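You operate a simulated robot arm through the tools that you are given. There is no shell and no other tool.

You are at the controls of a simulated robot arm. One attempt, no reset.

## Task
Press down both leaf patches on the short moulding and burnish them bright.
Fine: press with the white pad with yellow band, then use the polishing stone with blue knob; both go back; the block tops stay untouched. Set down upright: polishing stone with blue knob.
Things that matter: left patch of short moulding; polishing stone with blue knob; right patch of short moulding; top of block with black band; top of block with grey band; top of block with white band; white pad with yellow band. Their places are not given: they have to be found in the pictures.

Only the result counts: the job must be done as asked and must still hold three seconds after the hand-in. Knocking over, shifting, dropping, spilling or breaking anything else fails it.

## Robot
A 7-joint arm with a four-finger gripper, fixed in place. Base frame: the origin is on the floor under the middle of its stand, x ahead of it, y to its left, z up. Units: m, rad, N and s.
It reaches about 1.223 m from its shoulder. Its first joint turns from -1.204 to 3.002 rad. Payload 3.67 kg.
The TCP is the grasp point between the finger pads, 0.028 m short of the fingertips. In the tool frame z runs along the fingers and y along their closing line. The gripper opens to 0.112 m; its body begins 0.073 m behind the TCP.
Orientation is told as [roll, pitch, yaw] about the base's x, y, z axes, in that order, counted from this pose: with the fingers straight down and closing along the base's y, the tool's x points along the base's -x, its y along +y and its z along -z.

## Interface
- The arm moves only by the tool arm_command. Its argument "increments" is a list of rows, each a list of 3 entries, a list of its own where there are three numbers: the finger opening in m, from 0 to 0.112, then the shift along the tool's x, y, z in m, then the turn, a rotation vector about the tool's x, y, z in rad. In form: [[hand, [tx, ty, tz], [wx, wy, wz]], ...]. A call has 1 to 20 rows; each row is the pose to reach, as a shift and turn from the pose commanded when the call began, along the tool's axes at that moment. A row lasts 0.2 s, in which the tool goes at most 0.05 m and 0.15 rad; a call with a longer step from one row to the next is refused whole, and so is a gripper value outside its range. Where a pose cannot be reached the arm comes as near as it can. A force on the tool above 40 N (or 10 N above the force at the start of the call, whichever is more), or a blocked arm, ends the call early, and 0.2 s more pass. Each finger travels about 0.1025 m/s and halts on what it meets, pressing with about 34 N; the grip force reading is that of the motor and also rises with nothing between the fingers. The clock runs only during rows and for 0.2 s after the last one: add rows that repeat a pose to give the fingers time. It gives the time, the measured TCP pose, the force on the tool (base axes), the opening and the grip force at its end, in the units of the frame above (readings bear some noise), with the torque about the TCP (base axes, N m) and any sound that the robot's microphone picked up.
- Cameras (640 x 400 px; columns grow to the right, rows downward): "scene" is fixed at [0.0471, -0.652, 1.4773]; the picture's right is [-0.22, -0.98, 0.00], its down [-0.68, 0.15, -0.72] and it looks along [0.70, -0.16, -0.70] (base axes); focal length 356 px, centre (320, 200). "wrist" rides on the gripper at [0.06, -0.018, -0.104] in the tool frame; the picture's right is [0.29, 0.96, 0.00], its down [-0.80, 0.24, -0.55] and it looks along [-0.53, 0.16, 0.83] (tool axes); focal length 234 px, centre (320, 200).
- grab_frame(camera): a new picture of that camera. No time passes.
- slide_trunk(by): slides the trunk up (or, below 0, down) by that many m; the arm rides with it, the base frame stays. It gives what a move gives, with no picture.
- probe_pixels(camera, pixels): for up to 12 pixels [column, row] of the newest picture of that camera ("zoom" is the newest enlarged one), the place [x, y, z] in the base frame of the surface seen there, good to about 0.002 m, but the place of the scene camera against the robot may be out by one fixed shift of up to 0.012 m in any direction. No time passes.
- close_up(camera, box): a new picture of the part [left, top, right, bottom] of that camera's present view, enlarged. No time passes.
- close_job(): hands the job in; it is judged then, once.

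Unless the task says otherwise, let go and move clear before handing in.

The tools are called after "Call:" as name(argument=value, ...) on one line, values as JSON. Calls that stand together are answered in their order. arm_command: Moves the arm, as the interface text tells. Its arguments: {"type":"object","properties":{"increments":{"type":"array","items":{"type":"array"}}},"required":["increments"]} The other tools are called the same way: slide_trunk (by) moves the trunk up or down; grab_frame (camera) takes a picture; probe_pixels (camera, pixels) gives the place of the surface under pixels of a picture; close_up (camera, box) takes an enlarged picture of a part of a camera's view; close_job () hands the job in.

At the start:

```text
clock: 0.0
eef_pos: [0.4264, -0.5959, 1.1695]
ee_rot: [0.0, -0.001, 0.0]
wrist_force: [0.5, 0.1, 0.1]
ft_torque: [0.02, 0.01, -0.01]
finger_gap: 0.112
finger_force: 0.0
trunk travel left (down, up): [-0.575, 0.265]
```

scene: 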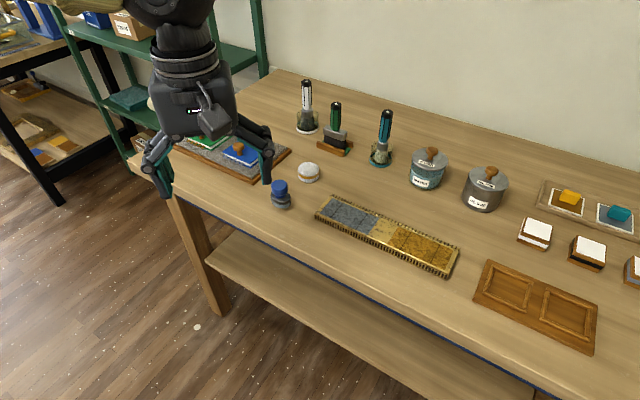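
wrist: 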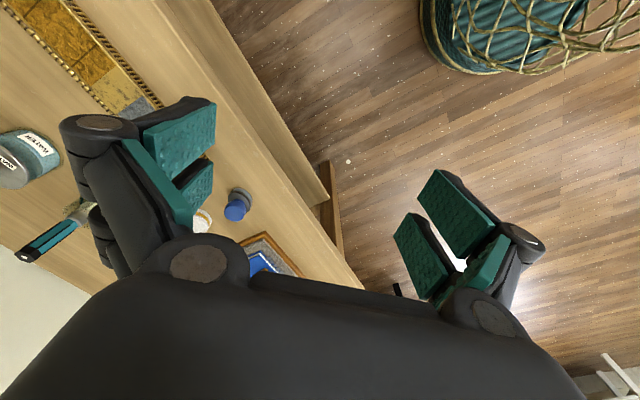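

The scene picture shows a table with a moulding around (385,235), a blue-knobbed item at (281,195), a white round item at (309,172), and blocks with bands at (535,233), (587,252), (632,270). I will take enlarged views to identify everything.

Call:
close_up(camera="scene", box=[240, 140, 480, 290])

Call:
close_up(camera="scene", box=[460, 160, 640, 360])

Call:
close_up(camera="scene", box=[140, 60, 340, 220])

```text
2.67 times, centred on (360, 215) of scene
```

zoom: 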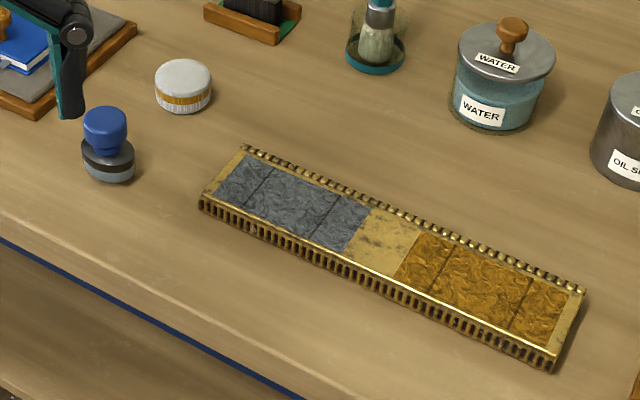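

```text
2.00 times, centred on (550, 260) of scene
```

zoom: 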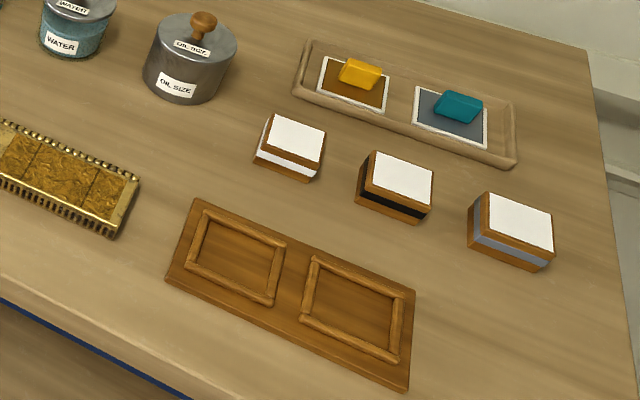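

```text
2.50 times, centred on (240, 140) of scene
```

zoom: 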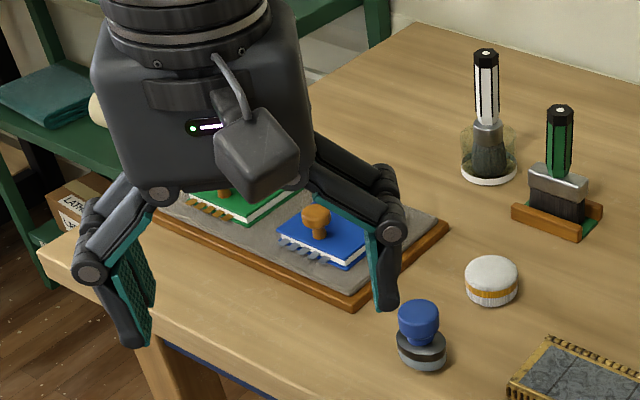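

The zoomed pictures show the white pad with yellow band at about (309,172), the stone with blue knob at (281,195), and the moulding with a silver patch at left and a gold patch at right. I will probe their places.

Call:
grab_frame(camera="scene")

Call:
probe_pixels(camera="scene", pixels=[[309, 166], [309, 178], [280, 184], [281, 205], [329, 200], [323, 212], [376, 222], [370, 232], [395, 232], [390, 244], [452, 255], [444, 268]])

Call:
close_up(camera="scene", box=[260, 150, 340, 220])

```text
taken
```

scene: 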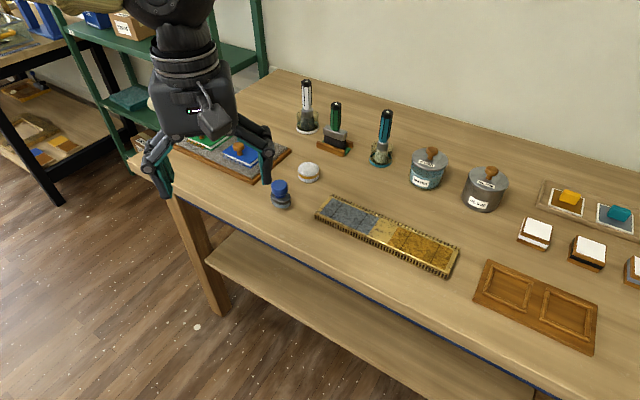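

```text
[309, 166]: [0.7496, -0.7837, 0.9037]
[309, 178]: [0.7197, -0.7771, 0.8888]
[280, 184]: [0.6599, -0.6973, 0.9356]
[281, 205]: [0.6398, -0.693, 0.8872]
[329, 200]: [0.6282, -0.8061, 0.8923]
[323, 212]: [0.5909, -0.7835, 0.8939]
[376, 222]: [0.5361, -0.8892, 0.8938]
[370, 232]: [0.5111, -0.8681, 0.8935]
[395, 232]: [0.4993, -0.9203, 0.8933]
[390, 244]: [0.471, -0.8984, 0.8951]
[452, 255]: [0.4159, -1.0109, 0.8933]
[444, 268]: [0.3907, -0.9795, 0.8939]
```

```text
5.71 times, centred on (300, 185) of scene
```

zoom: 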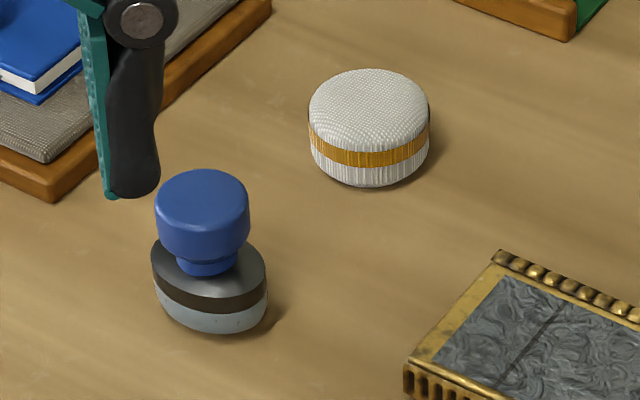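

The pad is at about (0.735,-0.78), the stone at about (0.65,-0.70), and the moulding runs diagonally with its top face near z=0.894. I will probe a few more edges for sizes, then move the hand over the area to use the wrist camera.

Call:
probe_pixels(camera="zoom", pixels=[[370, 75], [370, 180], [310, 120], [428, 120], [203, 175], [203, 215], [210, 325], [152, 250], [266, 270], [210, 282], [300, 250], [205, 265]])

Call:
arm_command(increments=[[0.112, [-0.03, -0.01, 0], [0, 0, 0]], [0.112, [-0.07, -0.03, 0], [0, 0, 0]], [0.112, [-0.11, -0.05, 0], [0, 0, 0]], [0.112, [-0.15, -0.07, 0], [0, 0, 0]], [0.112, [-0.19, -0.09, 0], [0, 0, 0]], [0.112, [-0.22, -0.11, 0], [0, 0, 0]], [0.112, [-0.22, -0.11, 0], [0, 0, 0]]])

```text
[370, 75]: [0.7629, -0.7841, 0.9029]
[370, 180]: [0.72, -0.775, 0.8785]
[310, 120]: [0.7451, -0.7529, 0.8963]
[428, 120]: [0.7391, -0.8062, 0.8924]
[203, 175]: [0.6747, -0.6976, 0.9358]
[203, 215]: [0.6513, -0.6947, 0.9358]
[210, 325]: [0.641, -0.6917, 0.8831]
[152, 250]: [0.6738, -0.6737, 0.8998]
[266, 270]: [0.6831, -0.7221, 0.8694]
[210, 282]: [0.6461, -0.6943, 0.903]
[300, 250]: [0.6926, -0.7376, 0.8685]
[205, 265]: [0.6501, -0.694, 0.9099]
```

```text
clock: 1.6
eef_pos: [0.6462, -0.7054, 1.169]
ee_rot: [0.0, 0.002, 0.0]
wrist_force: [0.1, -0.3, 0.3]
ft_torque: [0.0, 0.0, -0.01]
finger_gap: 0.1121
finger_force: 0.1
trunk travel left (down, up): [-0.575, 0.265]
```

The arm moved smoothly to (0.646,-0.705,1.169). I will look through both cameras now.

Call:
grab_frame(camera="wrist")

Call:
grab_frame(camera="scene")

```text
taken
```

wrist: 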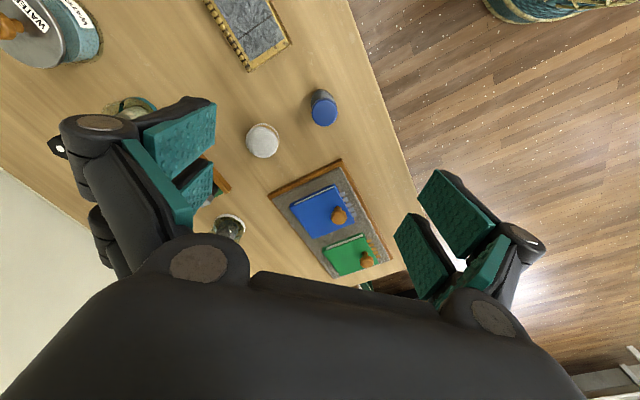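

```text
taken
```

scene: 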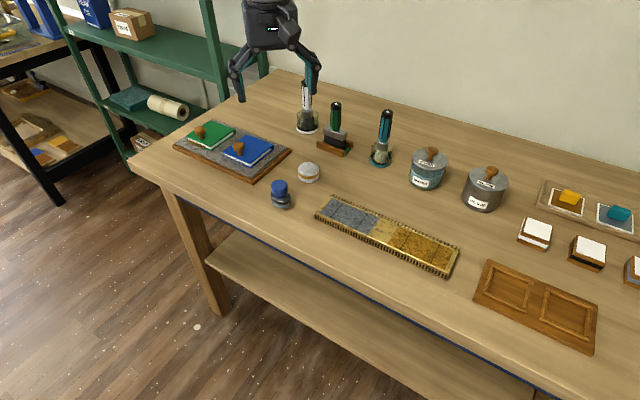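

The wrist picture shows the pad at (262,140), the stone's blue knob at (323,108) and the moulding's end at (250,35). I will probe these in the wrist camera for accurate positions.

Call:
close_up(camera="wrist", box=[200, 60, 360, 160])

Call:
probe_pixels(camera="wrist", pixels=[[262, 140], [247, 140], [278, 142], [262, 124], [324, 112], [324, 100], [320, 92], [290, 42], [248, 70], [295, 120], [230, 120], [340, 140]])

```text
4.00 times, centred on (280, 110) of wrist
```

zoom: 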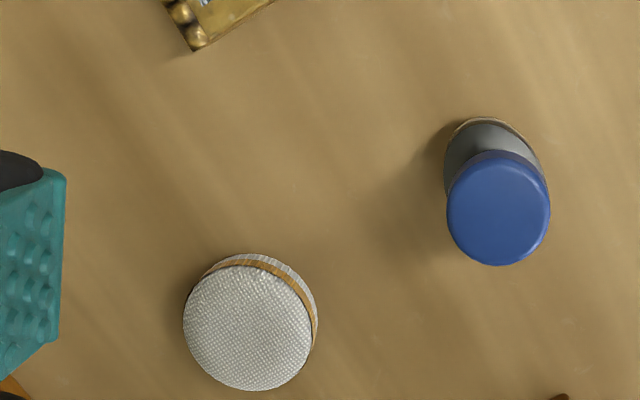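

```text
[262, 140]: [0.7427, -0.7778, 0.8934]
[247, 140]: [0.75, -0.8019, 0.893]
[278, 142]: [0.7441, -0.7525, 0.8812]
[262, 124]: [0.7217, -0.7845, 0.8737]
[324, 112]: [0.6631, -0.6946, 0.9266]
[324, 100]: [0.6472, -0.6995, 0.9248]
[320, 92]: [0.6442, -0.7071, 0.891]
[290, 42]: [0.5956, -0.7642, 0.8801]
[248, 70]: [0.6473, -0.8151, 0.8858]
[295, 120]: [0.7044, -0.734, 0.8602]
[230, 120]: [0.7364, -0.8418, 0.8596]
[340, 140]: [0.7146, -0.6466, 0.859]
```

The wrist camera puts the table at z=0.860, so the scene camera is about 0.009 m off in height. I will probe the zoom for exact outlines of pad and stone.

Call:
probe_pixels(camera="zoom", pixels=[[248, 330], [190, 330], [306, 330], [248, 275], [248, 385], [498, 210], [455, 210], [543, 210], [498, 160], [498, 257], [480, 130], [450, 160]])

```text
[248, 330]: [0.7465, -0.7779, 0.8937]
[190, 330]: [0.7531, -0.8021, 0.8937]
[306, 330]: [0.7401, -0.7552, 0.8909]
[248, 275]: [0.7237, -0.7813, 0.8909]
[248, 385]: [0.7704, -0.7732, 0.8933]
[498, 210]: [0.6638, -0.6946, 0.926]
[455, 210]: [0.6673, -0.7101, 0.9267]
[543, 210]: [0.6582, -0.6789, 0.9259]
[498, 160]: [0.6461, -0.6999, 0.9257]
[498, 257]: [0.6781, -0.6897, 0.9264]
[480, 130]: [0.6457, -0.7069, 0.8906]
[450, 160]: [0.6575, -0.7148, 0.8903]
```

Pad centre is about (0.747,-0.778) with its top at 0.894; the stone's knob centre is about (0.6625,-0.6945) with its top at 0.926. Next I will hover over the moulding to measure its patches with the wrist camera and check reach.

Call:
arm_command(increments=[[0.112, [0.02, -0.03, 0], [0, 0, 0]], [0.112, [0.045, -0.06, 0], [0, 0, 0]], [0.112, [0.07, -0.095, 0], [0, 0, 0]], [0.112, [0.095, -0.13, 0], [0, 0, 0]], [0.112, [0.12, -0.16, 0], [0, 0, 0]], [0.112, [0.136, -0.185, 0], [0, 0, 0]], [0.112, [0.136, -0.185, 0], [0, 0, 0]]])

Call:
grab_frame(camera="wrist")

Call:
grab_frame(camera="scene")

```text
clock: 3.2
eef_pos: [0.5129, -0.8935, 1.171]
ee_rot: [-0.001, 0.001, 0.001]
wrist_force: [0.2, 0.3, -0.1]
ft_torque: [0.01, -0.02, 0.0]
finger_gap: 0.1122
finger_force: 0.2
trunk travel left (down, up): [-0.575, 0.265]
```

```text
taken
```

wrist: 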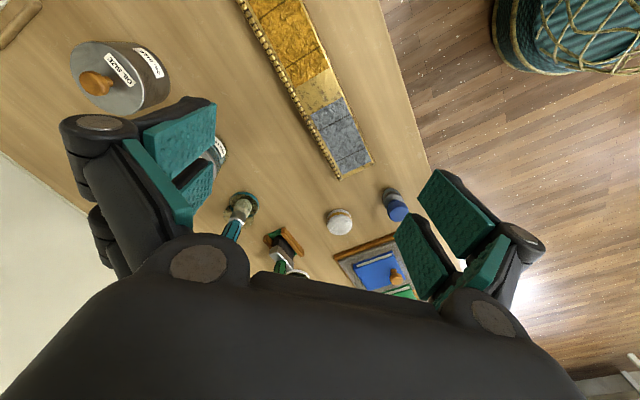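

```text
taken
```

scene: 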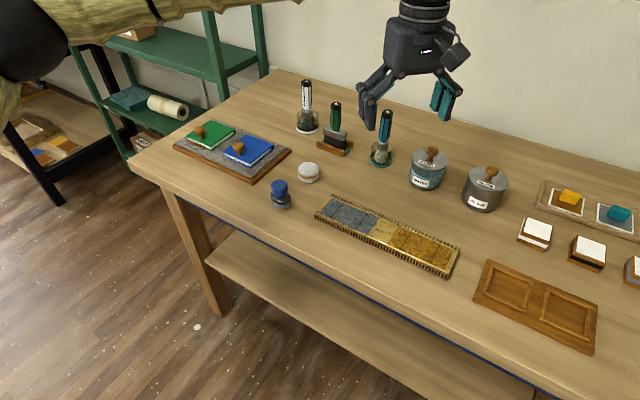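

The wrist picture shows the left (silver) patch near (340,130) and the gold patch near (287,40). I will zoom in and probe the corners.

Call:
close_up(camera="wrist", box=[230, 0, 390, 100])

Call:
close_up(camera="wrist", box=[260, 85, 420, 185])

```text
4.00 times, centred on (310, 50) of wrist
```

zoom: 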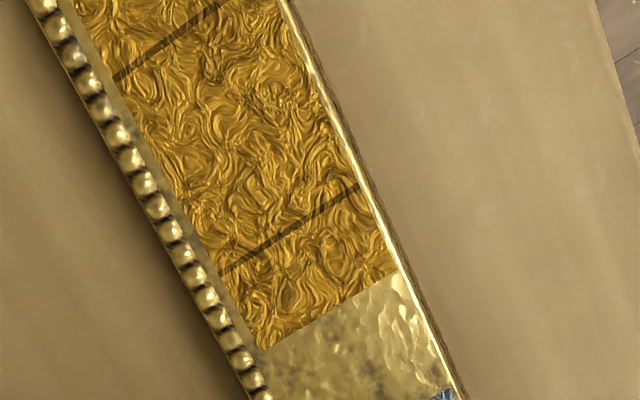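

```text
4.00 times, centred on (340, 135) of wrist
```

zoom: 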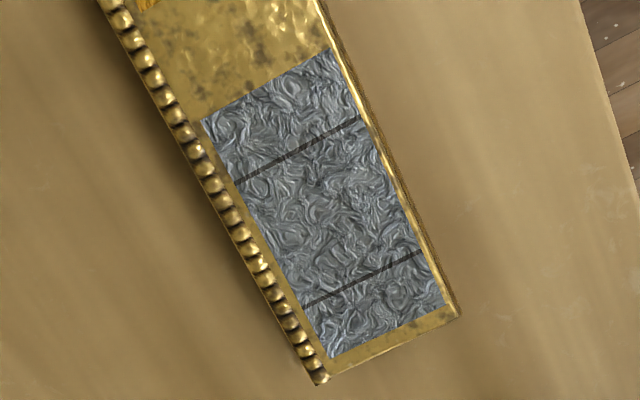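

The silver patch has clear corners in the zoom at (204,122), (331,50), (447,303) and (332,357), with a raised beaded edge on one side. I will probe those.

Call:
probe_pixels(camera="zoom", pixels=[[206, 122], [330, 52], [445, 302], [333, 354], [238, 183], [356, 119], [304, 305], [418, 251], [315, 380], [455, 316], [180, 130], [300, 200]])

Call:
close_up(camera="wrist", box=[230, 0, 390, 100])

Call:
probe_pixels(camera="zoom", pixels=[[262, 347], [396, 270], [218, 270], [358, 188], [117, 77], [225, 2], [75, 5], [290, 5], [270, 170], [160, 215], [360, 160], [100, 110]])

```text
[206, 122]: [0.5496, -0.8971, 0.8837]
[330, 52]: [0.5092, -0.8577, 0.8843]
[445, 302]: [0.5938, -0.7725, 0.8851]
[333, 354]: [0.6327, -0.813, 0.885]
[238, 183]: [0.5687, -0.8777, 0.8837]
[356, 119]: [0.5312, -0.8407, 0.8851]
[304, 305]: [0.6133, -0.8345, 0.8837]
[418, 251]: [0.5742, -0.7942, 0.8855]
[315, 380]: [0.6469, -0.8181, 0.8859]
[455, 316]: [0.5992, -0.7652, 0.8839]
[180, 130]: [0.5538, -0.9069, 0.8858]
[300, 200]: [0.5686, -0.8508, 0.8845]
```

```text
4.00 times, centred on (310, 50) of wrist
```

zoom: 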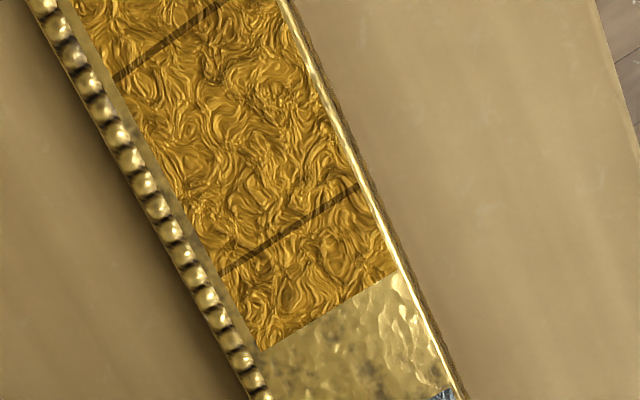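

```text
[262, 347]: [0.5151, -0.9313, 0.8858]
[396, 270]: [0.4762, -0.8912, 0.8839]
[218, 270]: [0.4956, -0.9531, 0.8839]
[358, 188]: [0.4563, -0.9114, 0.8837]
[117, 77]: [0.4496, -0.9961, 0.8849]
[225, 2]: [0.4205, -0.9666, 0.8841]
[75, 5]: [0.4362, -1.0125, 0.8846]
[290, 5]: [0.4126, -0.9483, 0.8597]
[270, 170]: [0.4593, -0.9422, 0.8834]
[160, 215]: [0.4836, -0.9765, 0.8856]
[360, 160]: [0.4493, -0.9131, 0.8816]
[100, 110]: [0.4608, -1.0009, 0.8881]
```

The left patch is about 0.12 x 0.056 m centred at (0.571,-0.835), and the right patch is centred at about (0.453,-0.954), both at z=0.8845, with beads along the far edge. Before grasping the pad I will check the neighbours around it.

Call:
close_up(camera="scene", box=[250, 90, 410, 210])

Call:
probe_pixels(camera="scene", pixels=[[335, 155], [318, 148], [350, 152], [335, 104], [307, 131], [307, 82], [378, 162], [386, 112], [291, 152], [255, 180], [412, 180], [427, 152]])

```text
3.33 times, centred on (330, 150) of scene
```

zoom: 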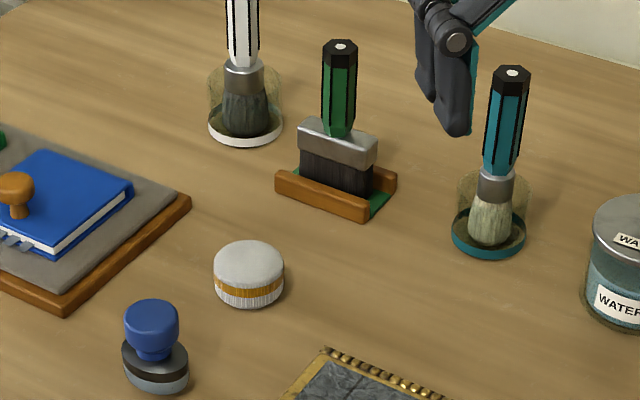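

```text
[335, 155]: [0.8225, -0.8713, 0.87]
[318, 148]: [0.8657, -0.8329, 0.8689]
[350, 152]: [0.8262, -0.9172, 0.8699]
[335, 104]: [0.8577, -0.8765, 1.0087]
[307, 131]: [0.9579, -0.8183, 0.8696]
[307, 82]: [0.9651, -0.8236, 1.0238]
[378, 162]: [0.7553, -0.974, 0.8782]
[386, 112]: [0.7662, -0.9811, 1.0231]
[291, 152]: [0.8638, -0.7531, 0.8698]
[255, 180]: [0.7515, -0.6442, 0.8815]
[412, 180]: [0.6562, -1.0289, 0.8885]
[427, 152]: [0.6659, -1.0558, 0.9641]
```

The neighbours leave enough room: the green brush holder's near corner is about 0.09 m from the pad centre. I will move above the pad at full height, then partly descend with the opening set to 0.09.

Call:
arm_command(increments=[[0.112, [-0.03, 0.015, 0], [0, 0, 0]], [0.112, [-0.07, 0.035, 0], [0, 0, 0]], [0.112, [-0.11, 0.055, 0], [0, 0, 0]], [0.1, [-0.15, 0.075, 0], [0, 0, 0]], [0.09, [-0.19, 0.094, 0], [0, 0, 0]], [0.09, [-0.22, 0.109, 0], [0, 0, 0]], [0.09, [-0.2339, 0.1155, 0], [0, 0, 0]], [0.09, [-0.2339, 0.1155, 0.03], [0, 0, 0]], [0.09, [-0.2339, 0.1155, 0.07], [0, 0, 0]], [0.09, [-0.2339, 0.1155, 0.11], [0, 0, 0]], [0.09, [-0.2339, 0.1155, 0.14], [0, 0, 0]], [0.09, [-0.2339, 0.1155, 0.15], [0, 0, 0]], [0.09, [-0.2339, 0.1155, 0.15], [0, 0, 0]]])

Call:
grab_frame(camera="wrist")

Call:
grab_frame(camera="scene")

```text
clock: 6.0
eef_pos: [0.7445, -0.7765, 1.0162]
ee_rot: [0.0, 0.001, -0.001]
wrist_force: [0.9, 0.0, 0.9]
ft_torque: [0.0, -0.02, 0.0]
finger_gap: 0.0899
finger_force: 0.1
trunk travel left (down, up): [-0.575, 0.265]
```

```text
taken
```

wrist: 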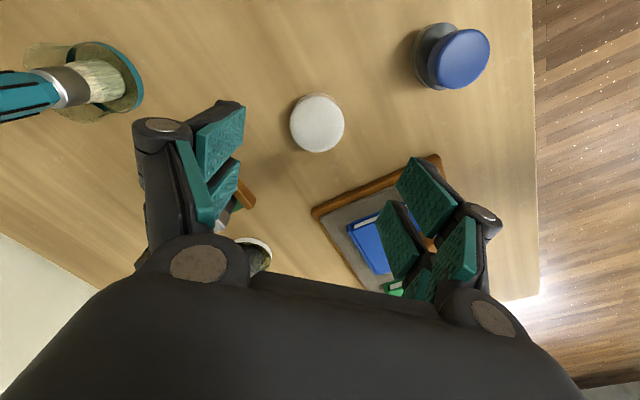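

```text
taken
```

scene: 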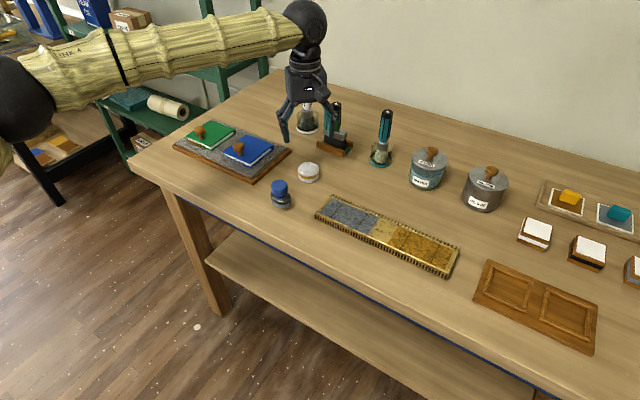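

The pad now appears in the wrist picture at (317,123), between the fingers. I will probe its edge to refine the centre.

Call:
close_up(camera="wrist", box=[240, 75, 400, 175])

Call:
probe_pixels(camera="wrist", pixels=[[318, 122], [292, 124], [343, 126], [318, 97], [318, 149], [462, 58], [442, 58], [486, 58], [462, 33], [462, 84], [380, 100], [300, 180]])

```text
4.00 times, centred on (320, 125) of wrist
```

zoom: 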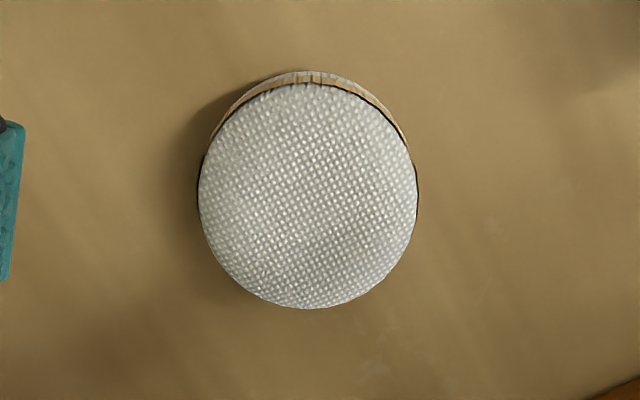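

```text
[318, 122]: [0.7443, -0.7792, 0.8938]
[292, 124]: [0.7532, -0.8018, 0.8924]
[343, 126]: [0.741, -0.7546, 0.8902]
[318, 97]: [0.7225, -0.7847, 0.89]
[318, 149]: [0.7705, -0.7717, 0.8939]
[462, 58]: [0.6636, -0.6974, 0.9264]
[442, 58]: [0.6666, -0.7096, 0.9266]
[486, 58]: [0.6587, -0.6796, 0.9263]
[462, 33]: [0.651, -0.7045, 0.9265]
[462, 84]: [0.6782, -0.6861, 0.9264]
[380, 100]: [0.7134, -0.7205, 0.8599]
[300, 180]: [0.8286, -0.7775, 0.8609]
```

The pad's centre is (0.7465,-0.778) and the hand is within 2 mm of that. I will descend to grasp height (fingertips about 9 mm over the table), still open.

Call:
arm_command(increments=[[0.09, [-0.002, -0.0015, 0.03], [0, 0, 0]], [0.09, [-0.002, -0.0015, 0.06], [0, 0, 0]], [0.09, [-0.002, -0.0015, 0.085], [0, 0, 0]], [0.09, [-0.002, -0.0015, 0.105], [0, 0, 0]], [0.09, [-0.002, -0.0015, 0.117], [0, 0, 0]], [0.09, [-0.002, -0.0015, 0.117], [0, 0, 0]]])

Call:
grab_frame(camera="wrist")

Call:
close_up(camera="scene", box=[240, 60, 400, 220])

```text
clock: 7.4
eef_pos: [0.7481, -0.779, 0.9009]
ee_rot: [0.0, 0.0, -0.002]
wrist_force: [-0.4, -0.7, 0.5]
ft_torque: [0.02, 0.01, 0.0]
finger_gap: 0.09
finger_force: 0.1
trunk travel left (down, up): [-0.575, 0.265]
```

```text
taken
```

wrist: 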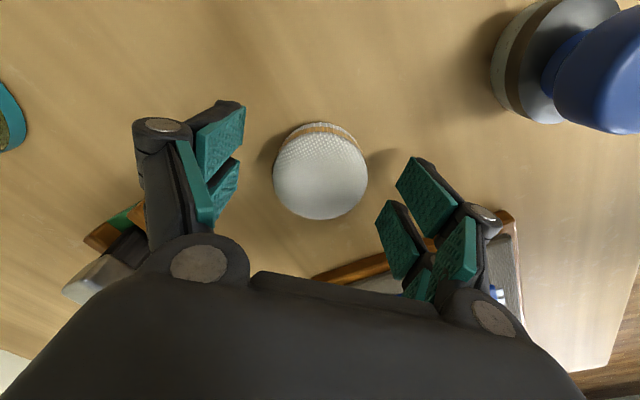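

```text
2.50 times, centred on (320, 140) of scene
```

zoom: 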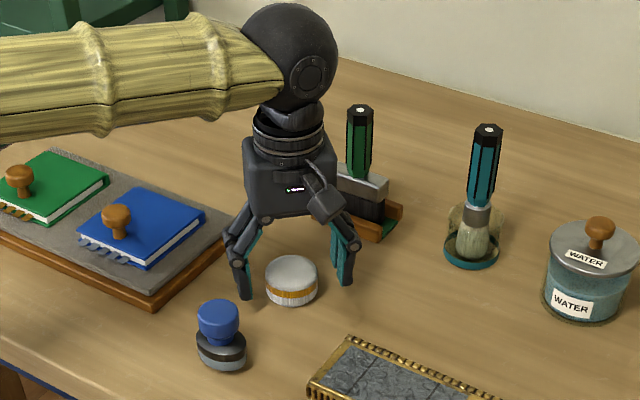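

The hand is centred on the pad with fingertips at about z=0.873 and nothing else near the fingers. I will close the fingers on the pad.

Call:
arm_command(increments=[[0.075, [0, 0, 0], [0, 0, 0]], [0.06, [0, 0, 0], [0, 0, 0]], [0.05, [0, 0, 0], [0, 0, 0]], [0.045, [0, 0, 0], [0, 0, 0]], [0.04, [0, 0, 0], [0, 0, 0]], [0.04, [0, 0, 0], [0, 0, 0]], [0.04, [0, 0, 0], [0, 0, 0]]])

Call:
grab_frame(camera="wrist")

```text
clock: 9.0
eef_pos: [0.7469, -0.7775, 0.9]
ee_rot: [0.0, 0.0, 0.001]
wrist_force: [0.6, -0.6, 1.3]
ft_torque: [0.0, -0.02, 0.01]
finger_gap: 0.0514
finger_force: 34.0
trunk travel left (down, up): [-0.575, 0.265]
```

```text
taken
```

wrist: 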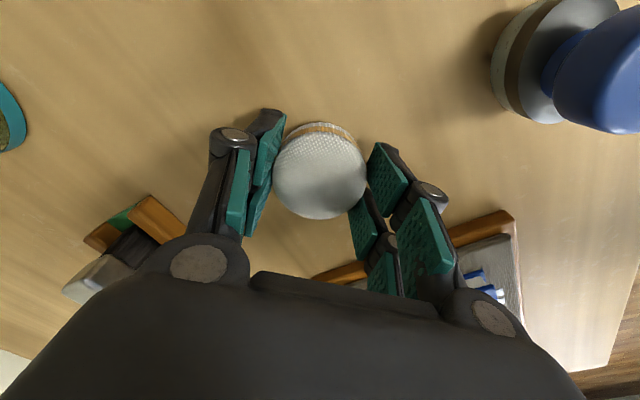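

The grip holds at 0.0514 m with 34 N, so the pad is held; its bottom is about 0.0405 m below the TCP. I will lift it and carry it above the centre of the left patch.

Call:
arm_command(increments=[[0.04, [0, 0, -0.01], [0, 0, 0]], [0.04, [0, 0, -0.03], [0, 0, 0]], [0.04, [0, 0, -0.06], [0, 0, 0]], [0.04, [0, 0, -0.08], [0, 0, 0]], [0.04, [0.03, -0.0098, -0.09], [0, 0, 0]], [0.04, [0.065, -0.0211, -0.09], [0, 0, 0]], [0.04, [0.1, -0.0325, -0.09], [0, 0, 0]], [0.04, [0.135, -0.0439, -0.09], [0, 0, 0]], [0.04, [0.16, -0.052, -0.09], [0, 0, 0]], [0.04, [0.1757, -0.0571, -0.09], [0, 0, 0]], [0.04, [0.1757, -0.0571, -0.09], [0, 0, 0]]])

Call:
grab_frame(camera="wrist")

Call:
grab_frame(camera="scene")

```text
clock: 11.4
eef_pos: [0.5714, -0.8342, 0.9914]
ee_rot: [0.0, 0.001, -0.001]
wrist_force: [0.8, -0.1, -0.3]
ft_torque: [-0.03, 0.0, -0.04]
finger_gap: 0.0512
finger_force: 33.8
trunk travel left (down, up): [-0.575, 0.265]
```

```text
taken
```

wrist: 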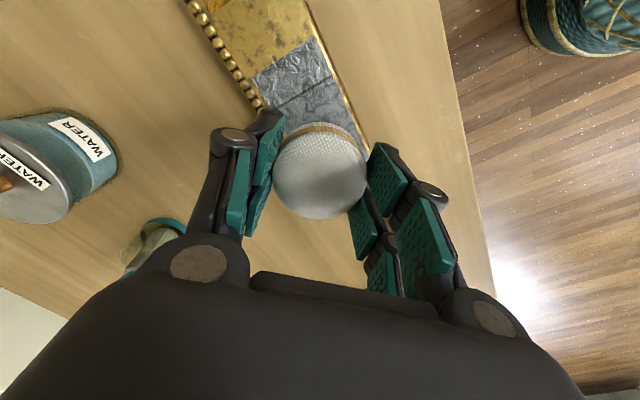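

```text
taken
```

scene: 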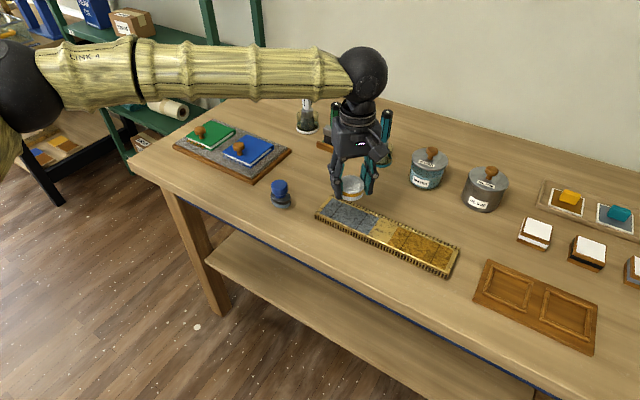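

The pad hangs upright over the left patch. I will lower it to just above expected contact (TCP about 0.929) and then feel for the surface.

Call:
arm_command(increments=[[0.04, [0, -0.001, 0.03], [0, 0, 0]], [0.04, [0, -0.001, 0.05], [0, 0, 0]], [0.04, [0, -0.001, 0.06], [0, 0, 0]], [0.04, [0, -0.001, 0.062], [0, 0, 0]], [0.04, [0, -0.001, 0.062], [0, 0, 0]]])

Call:
arm_command(increments=[[0.04, [0, 0, 0.001], [0, 0, 0]], [0.04, [0, 0, 0.002], [0, 0, 0]], [0.04, [0, 0, 0.003], [0, 0, 0]], [0.04, [0, 0, 0.003], [0, 0, 0]]])

```text
clock: 12.6
eef_pos: [0.5707, -0.8358, 0.9284]
ee_rot: [0.001, 0.0, -0.002]
wrist_force: [-0.3, 0.2, -1.3]
ft_torque: [0.0, 0.02, 0.01]
finger_gap: 0.0513
finger_force: 34.3
trunk travel left (down, up): [-0.575, 0.265]
```

```text
clock: 13.6
eef_pos: [0.5708, -0.8369, 0.9266]
ee_rot: [0.0, 0.0, -0.002]
wrist_force: [0.5, 0.9, -1.0]
ft_torque: [-0.02, 0.0, -0.03]
finger_gap: 0.0511
finger_force: 33.9
trunk travel left (down, up): [-0.575, 0.265]
```

No contact yet (force about noise level at TCP z=0.9266). I will continue down in 1 mm steps.

Call:
arm_command(increments=[[0.04, [0, 0, 0.001], [0, 0, 0]], [0.04, [0, 0, 0.001], [0, 0, 0]]])

Call:
arm_command(increments=[[0.04, [0, 0, 0.001], [0, 0, 0]], [0.04, [0, 0, 0.001], [0, 0, 0]]])

```text
clock: 14.2
eef_pos: [0.5701, -0.8369, 0.9262]
ee_rot: [0.001, 0.001, -0.002]
wrist_force: [0.9, 0.2, -0.7]
ft_torque: [-0.03, -0.01, 0.03]
finger_gap: 0.0511
finger_force: 33.7
trunk travel left (down, up): [-0.575, 0.265]
```

```text
clock: 14.8
eef_pos: [0.5719, -0.8366, 0.925]
ee_rot: [0.001, -0.002, 0.0]
wrist_force: [-0.8, 0.2, 0.5]
ft_torque: [0.04, 0.02, -0.01]
finger_gap: 0.0507
finger_force: 34.7
trunk travel left (down, up): [-0.575, 0.265]
```

Call:
arm_command(increments=[[0.04, [0, 0, 0.001], [0, 0, 0]], [0.04, [0, 0, 0.001], [0, 0, 0]]])

Call:
arm_command(increments=[[0.04, [0, 0, 0.001], [0, 0, 0]], [0.04, [0, 0, 0.001], [0, 0, 0]]])

```text
clock: 15.4
eef_pos: [0.5716, -0.8364, 0.9242]
ee_rot: [0.0, 0.0, 0.001]
wrist_force: [2.4, -1.8, 4.1]
ft_torque: [-0.05, -0.07, -0.03]
finger_gap: 0.0507
finger_force: 34.1
trunk travel left (down, up): [-0.575, 0.265]
```

```text
clock: 16.0
eef_pos: [0.5703, -0.8354, 0.9246]
ee_rot: [0.0, 0.0, -0.002]
wrist_force: [3.6, -2.7, 13.9]
ft_torque: [-0.06, -0.1, 0.04]
finger_gap: 0.0509
finger_force: 34.0
trunk travel left (down, up): [-0.575, 0.265]
```

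Contact came at TCP z≈0.9247 and the press is now about 14 N, rising about 10 N per mm. I will hold it briefly, then lift and look at the result.

Call:
arm_command(increments=[[0.04, [0, 0, 0], [0, 0, 0]], [0.04, [0, 0, 0], [0, 0, 0]], [0.04, [0, 0, 0], [0, 0, 0]]])

Call:
arm_command(increments=[[0.04, [0, 0, -0.005], [0, 0, 0]], [0.04, [0, 0, -0.02], [0, 0, 0]], [0.04, [0, 0, -0.05], [0, 0, 0]], [0.04, [-0.035, 0.035, -0.06], [0, 0, 0]], [0.04, [-0.06, 0.06, -0.06], [0, 0, 0]], [0.04, [-0.06, 0.06, -0.06], [0, 0, 0]]])

Call:
close_up(camera="scene", box=[300, 180, 470, 286])

Call:
grab_frame(camera="wrist")

```text
clock: 16.8
eef_pos: [0.5713, -0.8356, 0.925]
ee_rot: [-0.001, 0.001, -0.001]
wrist_force: [3.8, -3.1, 15.3]
ft_torque: [-0.04, -0.1, 0.0]
finger_gap: 0.0508
finger_force: 33.7
trunk travel left (down, up): [-0.575, 0.265]
```

```text
refused: row 4 steps farther than a row can; nothing moved
```

```text
3.76 times, centred on (385, 233) of scene
```

zoom: 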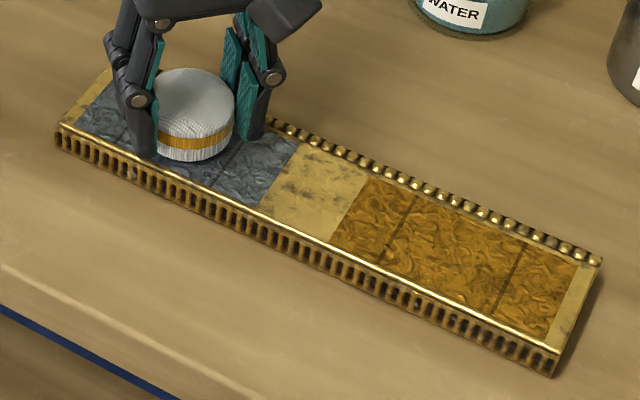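

```text
taken
```

wrist: 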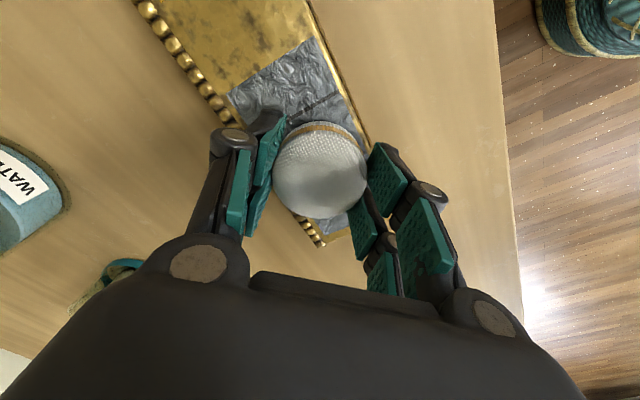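

The press held at 15 N. My last lift was refused because one row stepped too far, so I will lift with smaller steps and look.

Call:
arm_command(increments=[[0.04, [0, 0, -0.005], [0, 0, 0]], [0.04, [0, 0, -0.02], [0, 0, 0]], [0.04, [0, 0, -0.05], [0, 0, 0]], [0.04, [-0.025, 0.025, -0.06], [0, 0, 0]], [0.04, [-0.05, 0.05, -0.06], [0, 0, 0]], [0.04, [-0.06, 0.06, -0.06], [0, 0, 0]], [0.04, [-0.06, 0.06, -0.06], [0, 0, 0]]])

Call:
close_up(camera="scene", box=[300, 180, 470, 286])

Call:
grab_frame(camera="wrist")

```text
clock: 18.4
eef_pos: [0.631, -0.7772, 0.9818]
ee_rot: [0.001, 0.0, -0.001]
wrist_force: [0.7, -0.3, 0.1]
ft_torque: [0.01, 0.01, -0.01]
finger_gap: 0.0509
finger_force: 34.1
trunk travel left (down, up): [-0.575, 0.265]
```

```text
3.76 times, centred on (385, 233) of scene
```

zoom: 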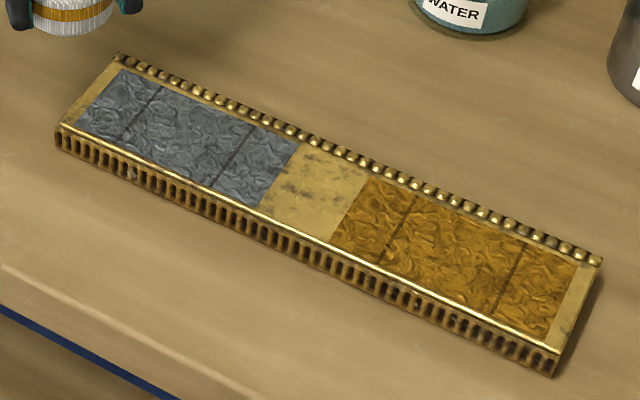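

```text
taken
```

wrist: 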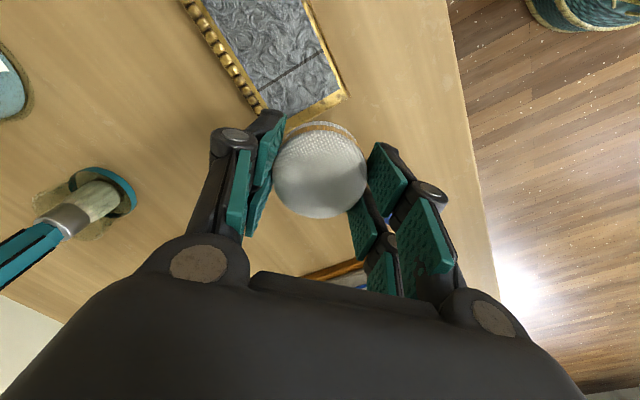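

The pad lifted cleanly and the moulding did not move. I will zoom in on the silver patch to see if the press changed its look.

Call:
close_up(camera="wrist", box=[190, 0, 350, 120])

Call:
close_up(camera="scene", box=[310, 190, 390, 240])

Call:
close_up(camera="scene", box=[380, 215, 460, 275])

```text
3.33 times, centred on (270, 60) of wrist
```

zoom: 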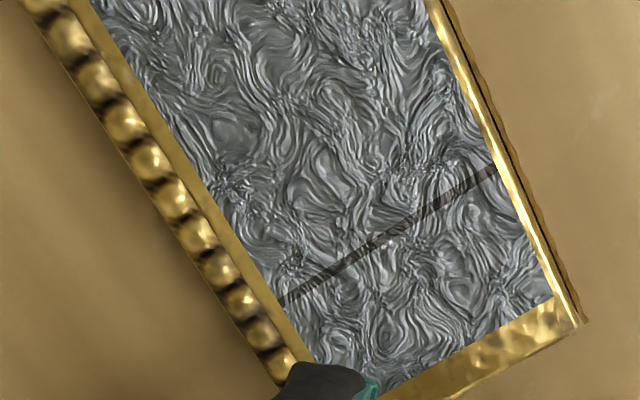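

```text
8.00 times, centred on (350, 215) of scene
```

zoom: 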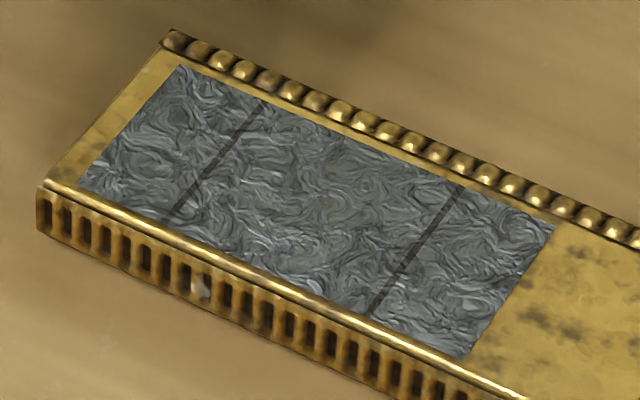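

```text
6.67 times, centred on (420, 245) of scene
```

zoom: 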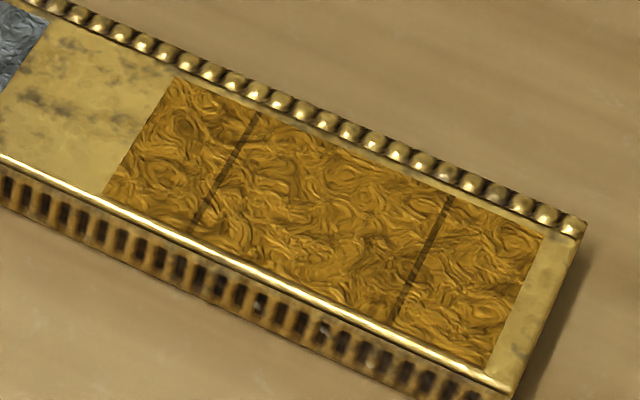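

The patch texture looks the same so far, which may only change once the whole patch is covered. I will press at the patch's left end next and check the force there.

Call:
arm_command(increments=[[0.04, [0.0138, -0.014, 0.0], [0, 0, 0]], [0.04, [0.0276, -0.028, 0.02], [0, 0, 0]], [0.04, [0.0276, -0.028, 0.045], [0, 0, 0]], [0.04, [0.0276, -0.028, 0.056], [0, 0, 0]], [0.04, [0.0276, -0.028, 0.0585], [0, 0, 0]], [0.04, [0.0276, -0.028, 0.0603], [0, 0, 0]], [0.04, [0.0276, -0.028, 0.0603], [0, 0, 0]], [0.04, [0.0276, -0.028, 0.0603], [0, 0, 0]]])

```text
clock: 20.2
eef_pos: [0.6038, -0.8037, 0.9243]
ee_rot: [-0.001, -0.002, 0.0]
wrist_force: [4.6, -8.0, 22.9]
ft_torque: [-0.14, -0.14, 0.02]
finger_gap: 0.0512
finger_force: 34.5
trunk travel left (down, up): [-0.575, 0.265]
```

That press read about 23 N, a bit firmer than the first, so I will go slightly shallower. Next are presses at 15 mm steps along the patch toward its middle.

Call:
arm_command(increments=[[0.04, [0, 0, -0.008], [0, 0, 0]], [0.04, [0.0106, -0.0106, -0.008], [0, 0, 0]], [0.04, [0.0106, -0.0106, -0.0025], [0, 0, 0]], [0.04, [0.0106, -0.0106, -0.0004], [0, 0, 0]], [0.04, [0.0106, -0.0106, -0.0004], [0, 0, 0]], [0.04, [0.0106, -0.0106, -0.008], [0, 0, 0]], [0.04, [0.0212, -0.0213, -0.008], [0, 0, 0]], [0.04, [0.0212, -0.0213, -0.0025], [0, 0, 0]], [0.04, [0.0212, -0.0213, -0.0004], [0, 0, 0]], [0.04, [0.0212, -0.0213, -0.0004], [0, 0, 0]], [0.04, [0.0212, -0.0213, -0.008], [0, 0, 0]], [0.04, [0.0317, -0.0319, -0.008], [0, 0, 0]], [0.04, [0.0317, -0.0319, -0.0025], [0, 0, 0]], [0.04, [0.0317, -0.0319, -0.0004], [0, 0, 0]], [0.04, [0.0317, -0.0319, -0.0004], [0, 0, 0]]])

```text
clock: 23.4
eef_pos: [0.5728, -0.8382, 0.924]
ee_rot: [-0.001, 0.0, -0.001]
wrist_force: [2.6, -1.5, 9.2]
ft_torque: [-0.05, -0.09, 0.03]
finger_gap: 0.0507
finger_force: 33.8
trunk travel left (down, up): [-0.575, 0.265]
```

The reading at the middle was about 9 N. I will continue with presses at the right half of the left patch, slightly deeper.

Call:
arm_command(increments=[[0.04, [0, 0, -0.008], [0, 0, 0]], [0.04, [0.0106, -0.0106, -0.008], [0, 0, 0]], [0.04, [0.0106, -0.0106, -0.0025], [0, 0, 0]], [0.04, [0.0106, -0.0106, 0.0004], [0, 0, 0]], [0.04, [0.0106, -0.0106, 0.0004], [0, 0, 0]], [0.04, [0.0106, -0.0106, -0.008], [0, 0, 0]], [0.04, [0.0212, -0.0213, -0.008], [0, 0, 0]], [0.04, [0.0212, -0.0213, -0.0025], [0, 0, 0]], [0.04, [0.0212, -0.0213, 0.0004], [0, 0, 0]], [0.04, [0.0212, -0.0213, 0.0004], [0, 0, 0]], [0.04, [0.0212, -0.0213, -0.008], [0, 0, 0]], [0.04, [0.0317, -0.0319, -0.008], [0, 0, 0]], [0.04, [0.0317, -0.0319, -0.0025], [0, 0, 0]], [0.04, [0.0317, -0.0319, 0.0004], [0, 0, 0]], [0.04, [0.0317, -0.0319, 0.0004], [0, 0, 0]]])

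Call:
close_up(camera="scene", box=[310, 180, 410, 250])

```text
clock: 26.6
eef_pos: [0.5399, -0.8685, 0.9245]
ee_rot: [0.0, 0.001, -0.001]
wrist_force: [2.3, -3.0, 9.3]
ft_torque: [-0.06, -0.14, -0.02]
finger_gap: 0.0507
finger_force: 33.0
trunk travel left (down, up): [-0.575, 0.265]
```

```text
5.71 times, centred on (360, 215) of scene
```

zoom: 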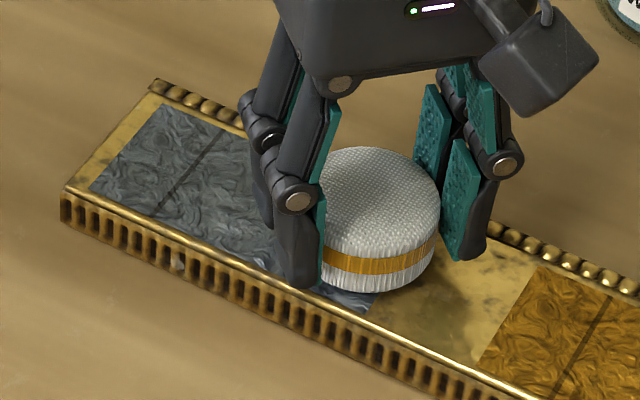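

The presses along the left patch are done with about 9–20 N each. I will lift and shift toward the right patch, then inspect the silver patch.

Call:
arm_command(increments=[[0.04, [0, 0, -0.01], [0, 0, 0]], [0.04, [0.0, 0.0, -0.03], [0, 0, 0]], [0.04, [0.025, -0.025, -0.045], [0, 0, 0]], [0.04, [0.05, -0.05, -0.06], [0, 0, 0]], [0.04, [0.07, -0.07, -0.06], [0, 0, 0]], [0.04, [0.07, -0.07, -0.06], [0, 0, 0]]])

Call:
close_up(camera="scene", box=[310, 190, 390, 240])

Call:
grab_frame(camera="wrist")

```text
clock: 28.0
eef_pos: [0.4686, -0.9393, 0.9846]
ee_rot: [0.001, 0.001, 0.0]
wrist_force: [-0.4, 0.9, -0.6]
ft_torque: [-0.04, 0.04, -0.02]
finger_gap: 0.0506
finger_force: 34.0
trunk travel left (down, up): [-0.575, 0.265]
```

```text
8.00 times, centred on (350, 215) of scene
```

zoom: 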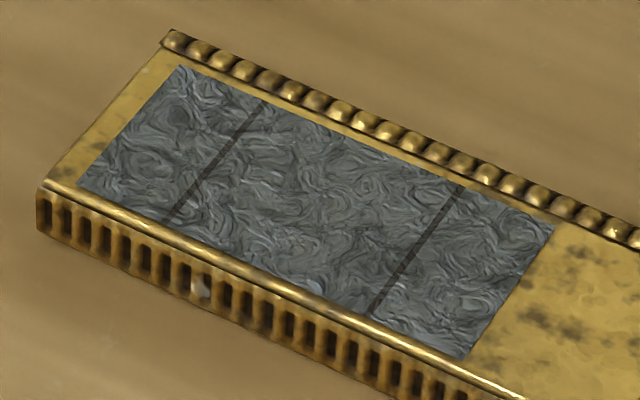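

```text
taken
```

wrist: 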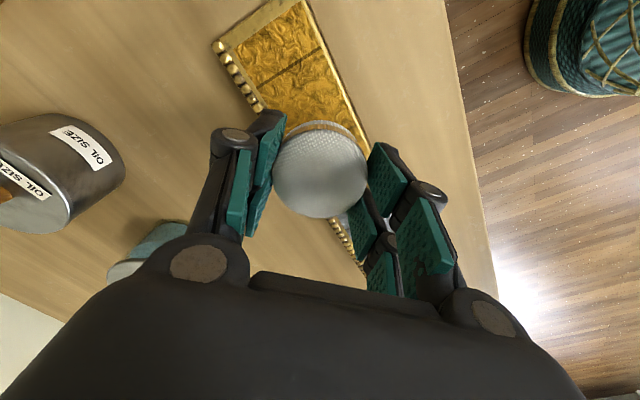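

The silver patch looks unchanged in the enlarged view, so I need to know whether rails or beads stand above the patch. I will probe the heights of the front rail, patch and beads.

Call:
probe_pixels(camera="zoom", pixels=[[250, 274], [250, 270], [250, 262], [250, 245], [350, 319], [350, 312], [350, 295], [340, 110], [386, 130], [335, 125], [320, 170], [300, 350]])

Call:
close_up(camera="wrist", box=[200, 0, 380, 130])

```text
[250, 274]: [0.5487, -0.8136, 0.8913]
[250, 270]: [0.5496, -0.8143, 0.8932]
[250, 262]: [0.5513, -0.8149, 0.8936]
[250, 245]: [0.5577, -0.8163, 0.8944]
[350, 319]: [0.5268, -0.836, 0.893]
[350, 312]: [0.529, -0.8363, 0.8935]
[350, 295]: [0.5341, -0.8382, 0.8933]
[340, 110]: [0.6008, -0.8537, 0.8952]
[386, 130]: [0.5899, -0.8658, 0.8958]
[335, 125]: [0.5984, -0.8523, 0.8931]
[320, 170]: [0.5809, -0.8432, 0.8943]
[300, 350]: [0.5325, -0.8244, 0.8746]
```

```text
3.08 times, centred on (290, 65) of wrist
```

zoom: 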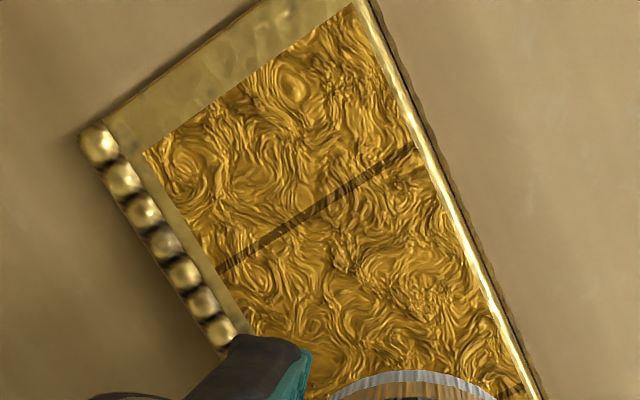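

The front rail is level with the patch and the beads stand about 1.5 mm higher, so small sideways offsets are safe. I will probe the gold patch's far corners to fix its centre.

Call:
probe_pixels(camera="zoom", pixels=[[147, 153], [352, 6], [220, 268], [413, 148], [495, 385], [100, 140], [370, 3], [300, 200]])

```text
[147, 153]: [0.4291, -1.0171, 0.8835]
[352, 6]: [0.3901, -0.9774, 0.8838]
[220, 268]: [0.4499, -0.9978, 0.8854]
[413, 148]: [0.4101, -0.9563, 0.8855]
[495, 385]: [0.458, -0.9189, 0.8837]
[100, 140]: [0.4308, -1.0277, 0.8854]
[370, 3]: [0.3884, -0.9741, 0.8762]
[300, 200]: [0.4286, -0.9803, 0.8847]
```

The gold patch's centre is at (0.4526,-0.9543). I will press there more firmly (about 25 N) with a longer hold and then look for any change.

Call:
arm_command(increments=[[0.04, [0.0175, -0.0162, 0.02], [0, 0, 0]], [0.04, [0.0175, -0.0162, 0.045], [0, 0, 0]], [0.04, [0.0175, -0.0162, 0.056], [0, 0, 0]], [0.04, [0.0175, -0.0162, 0.0585], [0, 0, 0]], [0.04, [0.0175, -0.0162, 0.06], [0, 0, 0]], [0.04, [0.0175, -0.0162, 0.06], [0, 0, 0]]])

```text
clock: 29.4
eef_pos: [0.4528, -0.9521, 0.9268]
ee_rot: [-0.005, 0.001, 0.0]
wrist_force: [0.3, 0.0, 0.2]
ft_torque: [0.01, 0.02, -0.01]
finger_gap: 0.0506
finger_force: 33.7
trunk travel left (down, up): [-0.575, 0.265]
```

There is no contact force at z=0.9268 and a slight roll of -0.005 appeared, so the arm may be near a limit here. I will hold and read again.

Call:
arm_command(increments=[[0.04, [0, 0, 0], [0, 0, 0]], [0.04, [0, 0, 0], [0, 0, 0]]])

Call:
grab_frame(camera="scene")

```text
clock: 30.0
eef_pos: [0.4523, -0.9534, 0.9239]
ee_rot: [-0.001, 0.0, -0.001]
wrist_force: [1.8, -3.6, 13.4]
ft_torque: [-0.07, -0.07, 0.01]
finger_gap: 0.0506
finger_force: 34.1
trunk travel left (down, up): [-0.575, 0.265]
```

```text
taken
```

scene: 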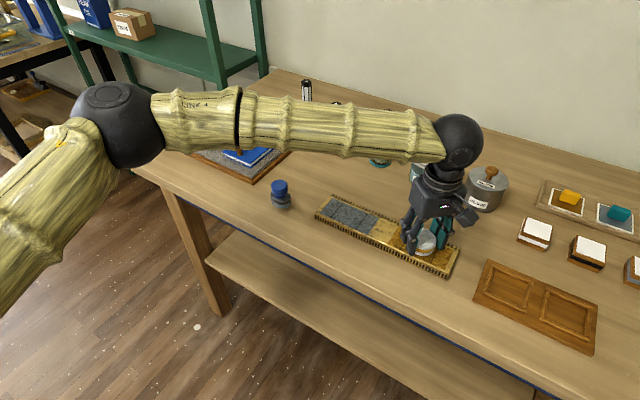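

The arm simply lagged; it now presses with 13.4 N. I will press 1 mm deeper and hold for about a second.

Call:
arm_command(increments=[[0.04, [0, 0, 0.001], [0, 0, 0]], [0.04, [0, 0, 0.001], [0, 0, 0]], [0.04, [0, 0, 0.001], [0, 0, 0]], [0.04, [0, 0, 0.001], [0, 0, 0]], [0.04, [0, 0, 0.001], [0, 0, 0]]])

Call:
arm_command(increments=[[0.04, [0, 0, -0.008], [0, 0, 0]], [0.04, [0.0, 0.0, -0.03], [0, 0, 0]], [0.04, [-0.025, 0.025, -0.045], [0, 0, 0]], [0.04, [-0.05, 0.05, -0.06], [0, 0, 0]], [0.04, [-0.07, 0.07, -0.06], [0, 0, 0]], [0.04, [-0.07, 0.07, -0.06], [0, 0, 0]]])

Call:
close_up(camera="scene", box=[380, 215, 460, 275])

Call:
grab_frame(camera="wrist")

```text
clock: 31.2
eef_pos: [0.4518, -0.9526, 0.9239]
ee_rot: [-0.002, 0.002, 0.0]
wrist_force: [3.2, -8.5, 29.2]
ft_torque: [-0.28, -0.1, 0.05]
finger_gap: 0.0508
finger_force: 33.9
trunk travel left (down, up): [-0.575, 0.265]
```

```text
clock: 32.6
eef_pos: [0.5226, -0.8912, 0.9779]
ee_rot: [0.004, 0.001, -0.003]
wrist_force: [0.1, -0.8, -0.6]
ft_torque: [-0.03, -0.01, 0.02]
finger_gap: 0.0506
finger_force: 34.4
trunk travel left (down, up): [-0.575, 0.265]
```

```text
6.67 times, centred on (420, 245) of scene
```

zoom: 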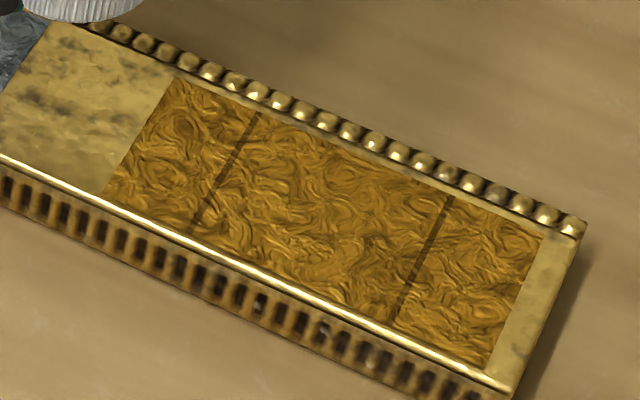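

```text
taken
```

wrist: 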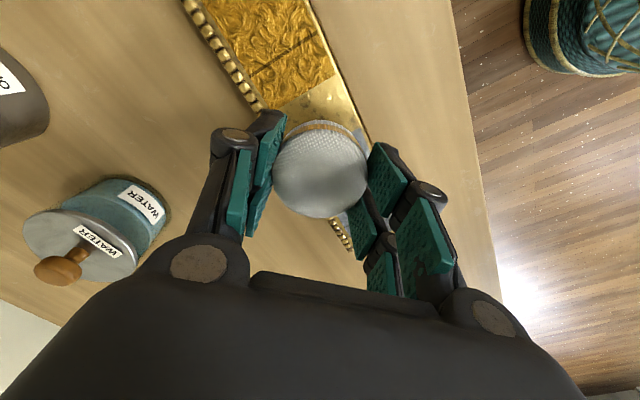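

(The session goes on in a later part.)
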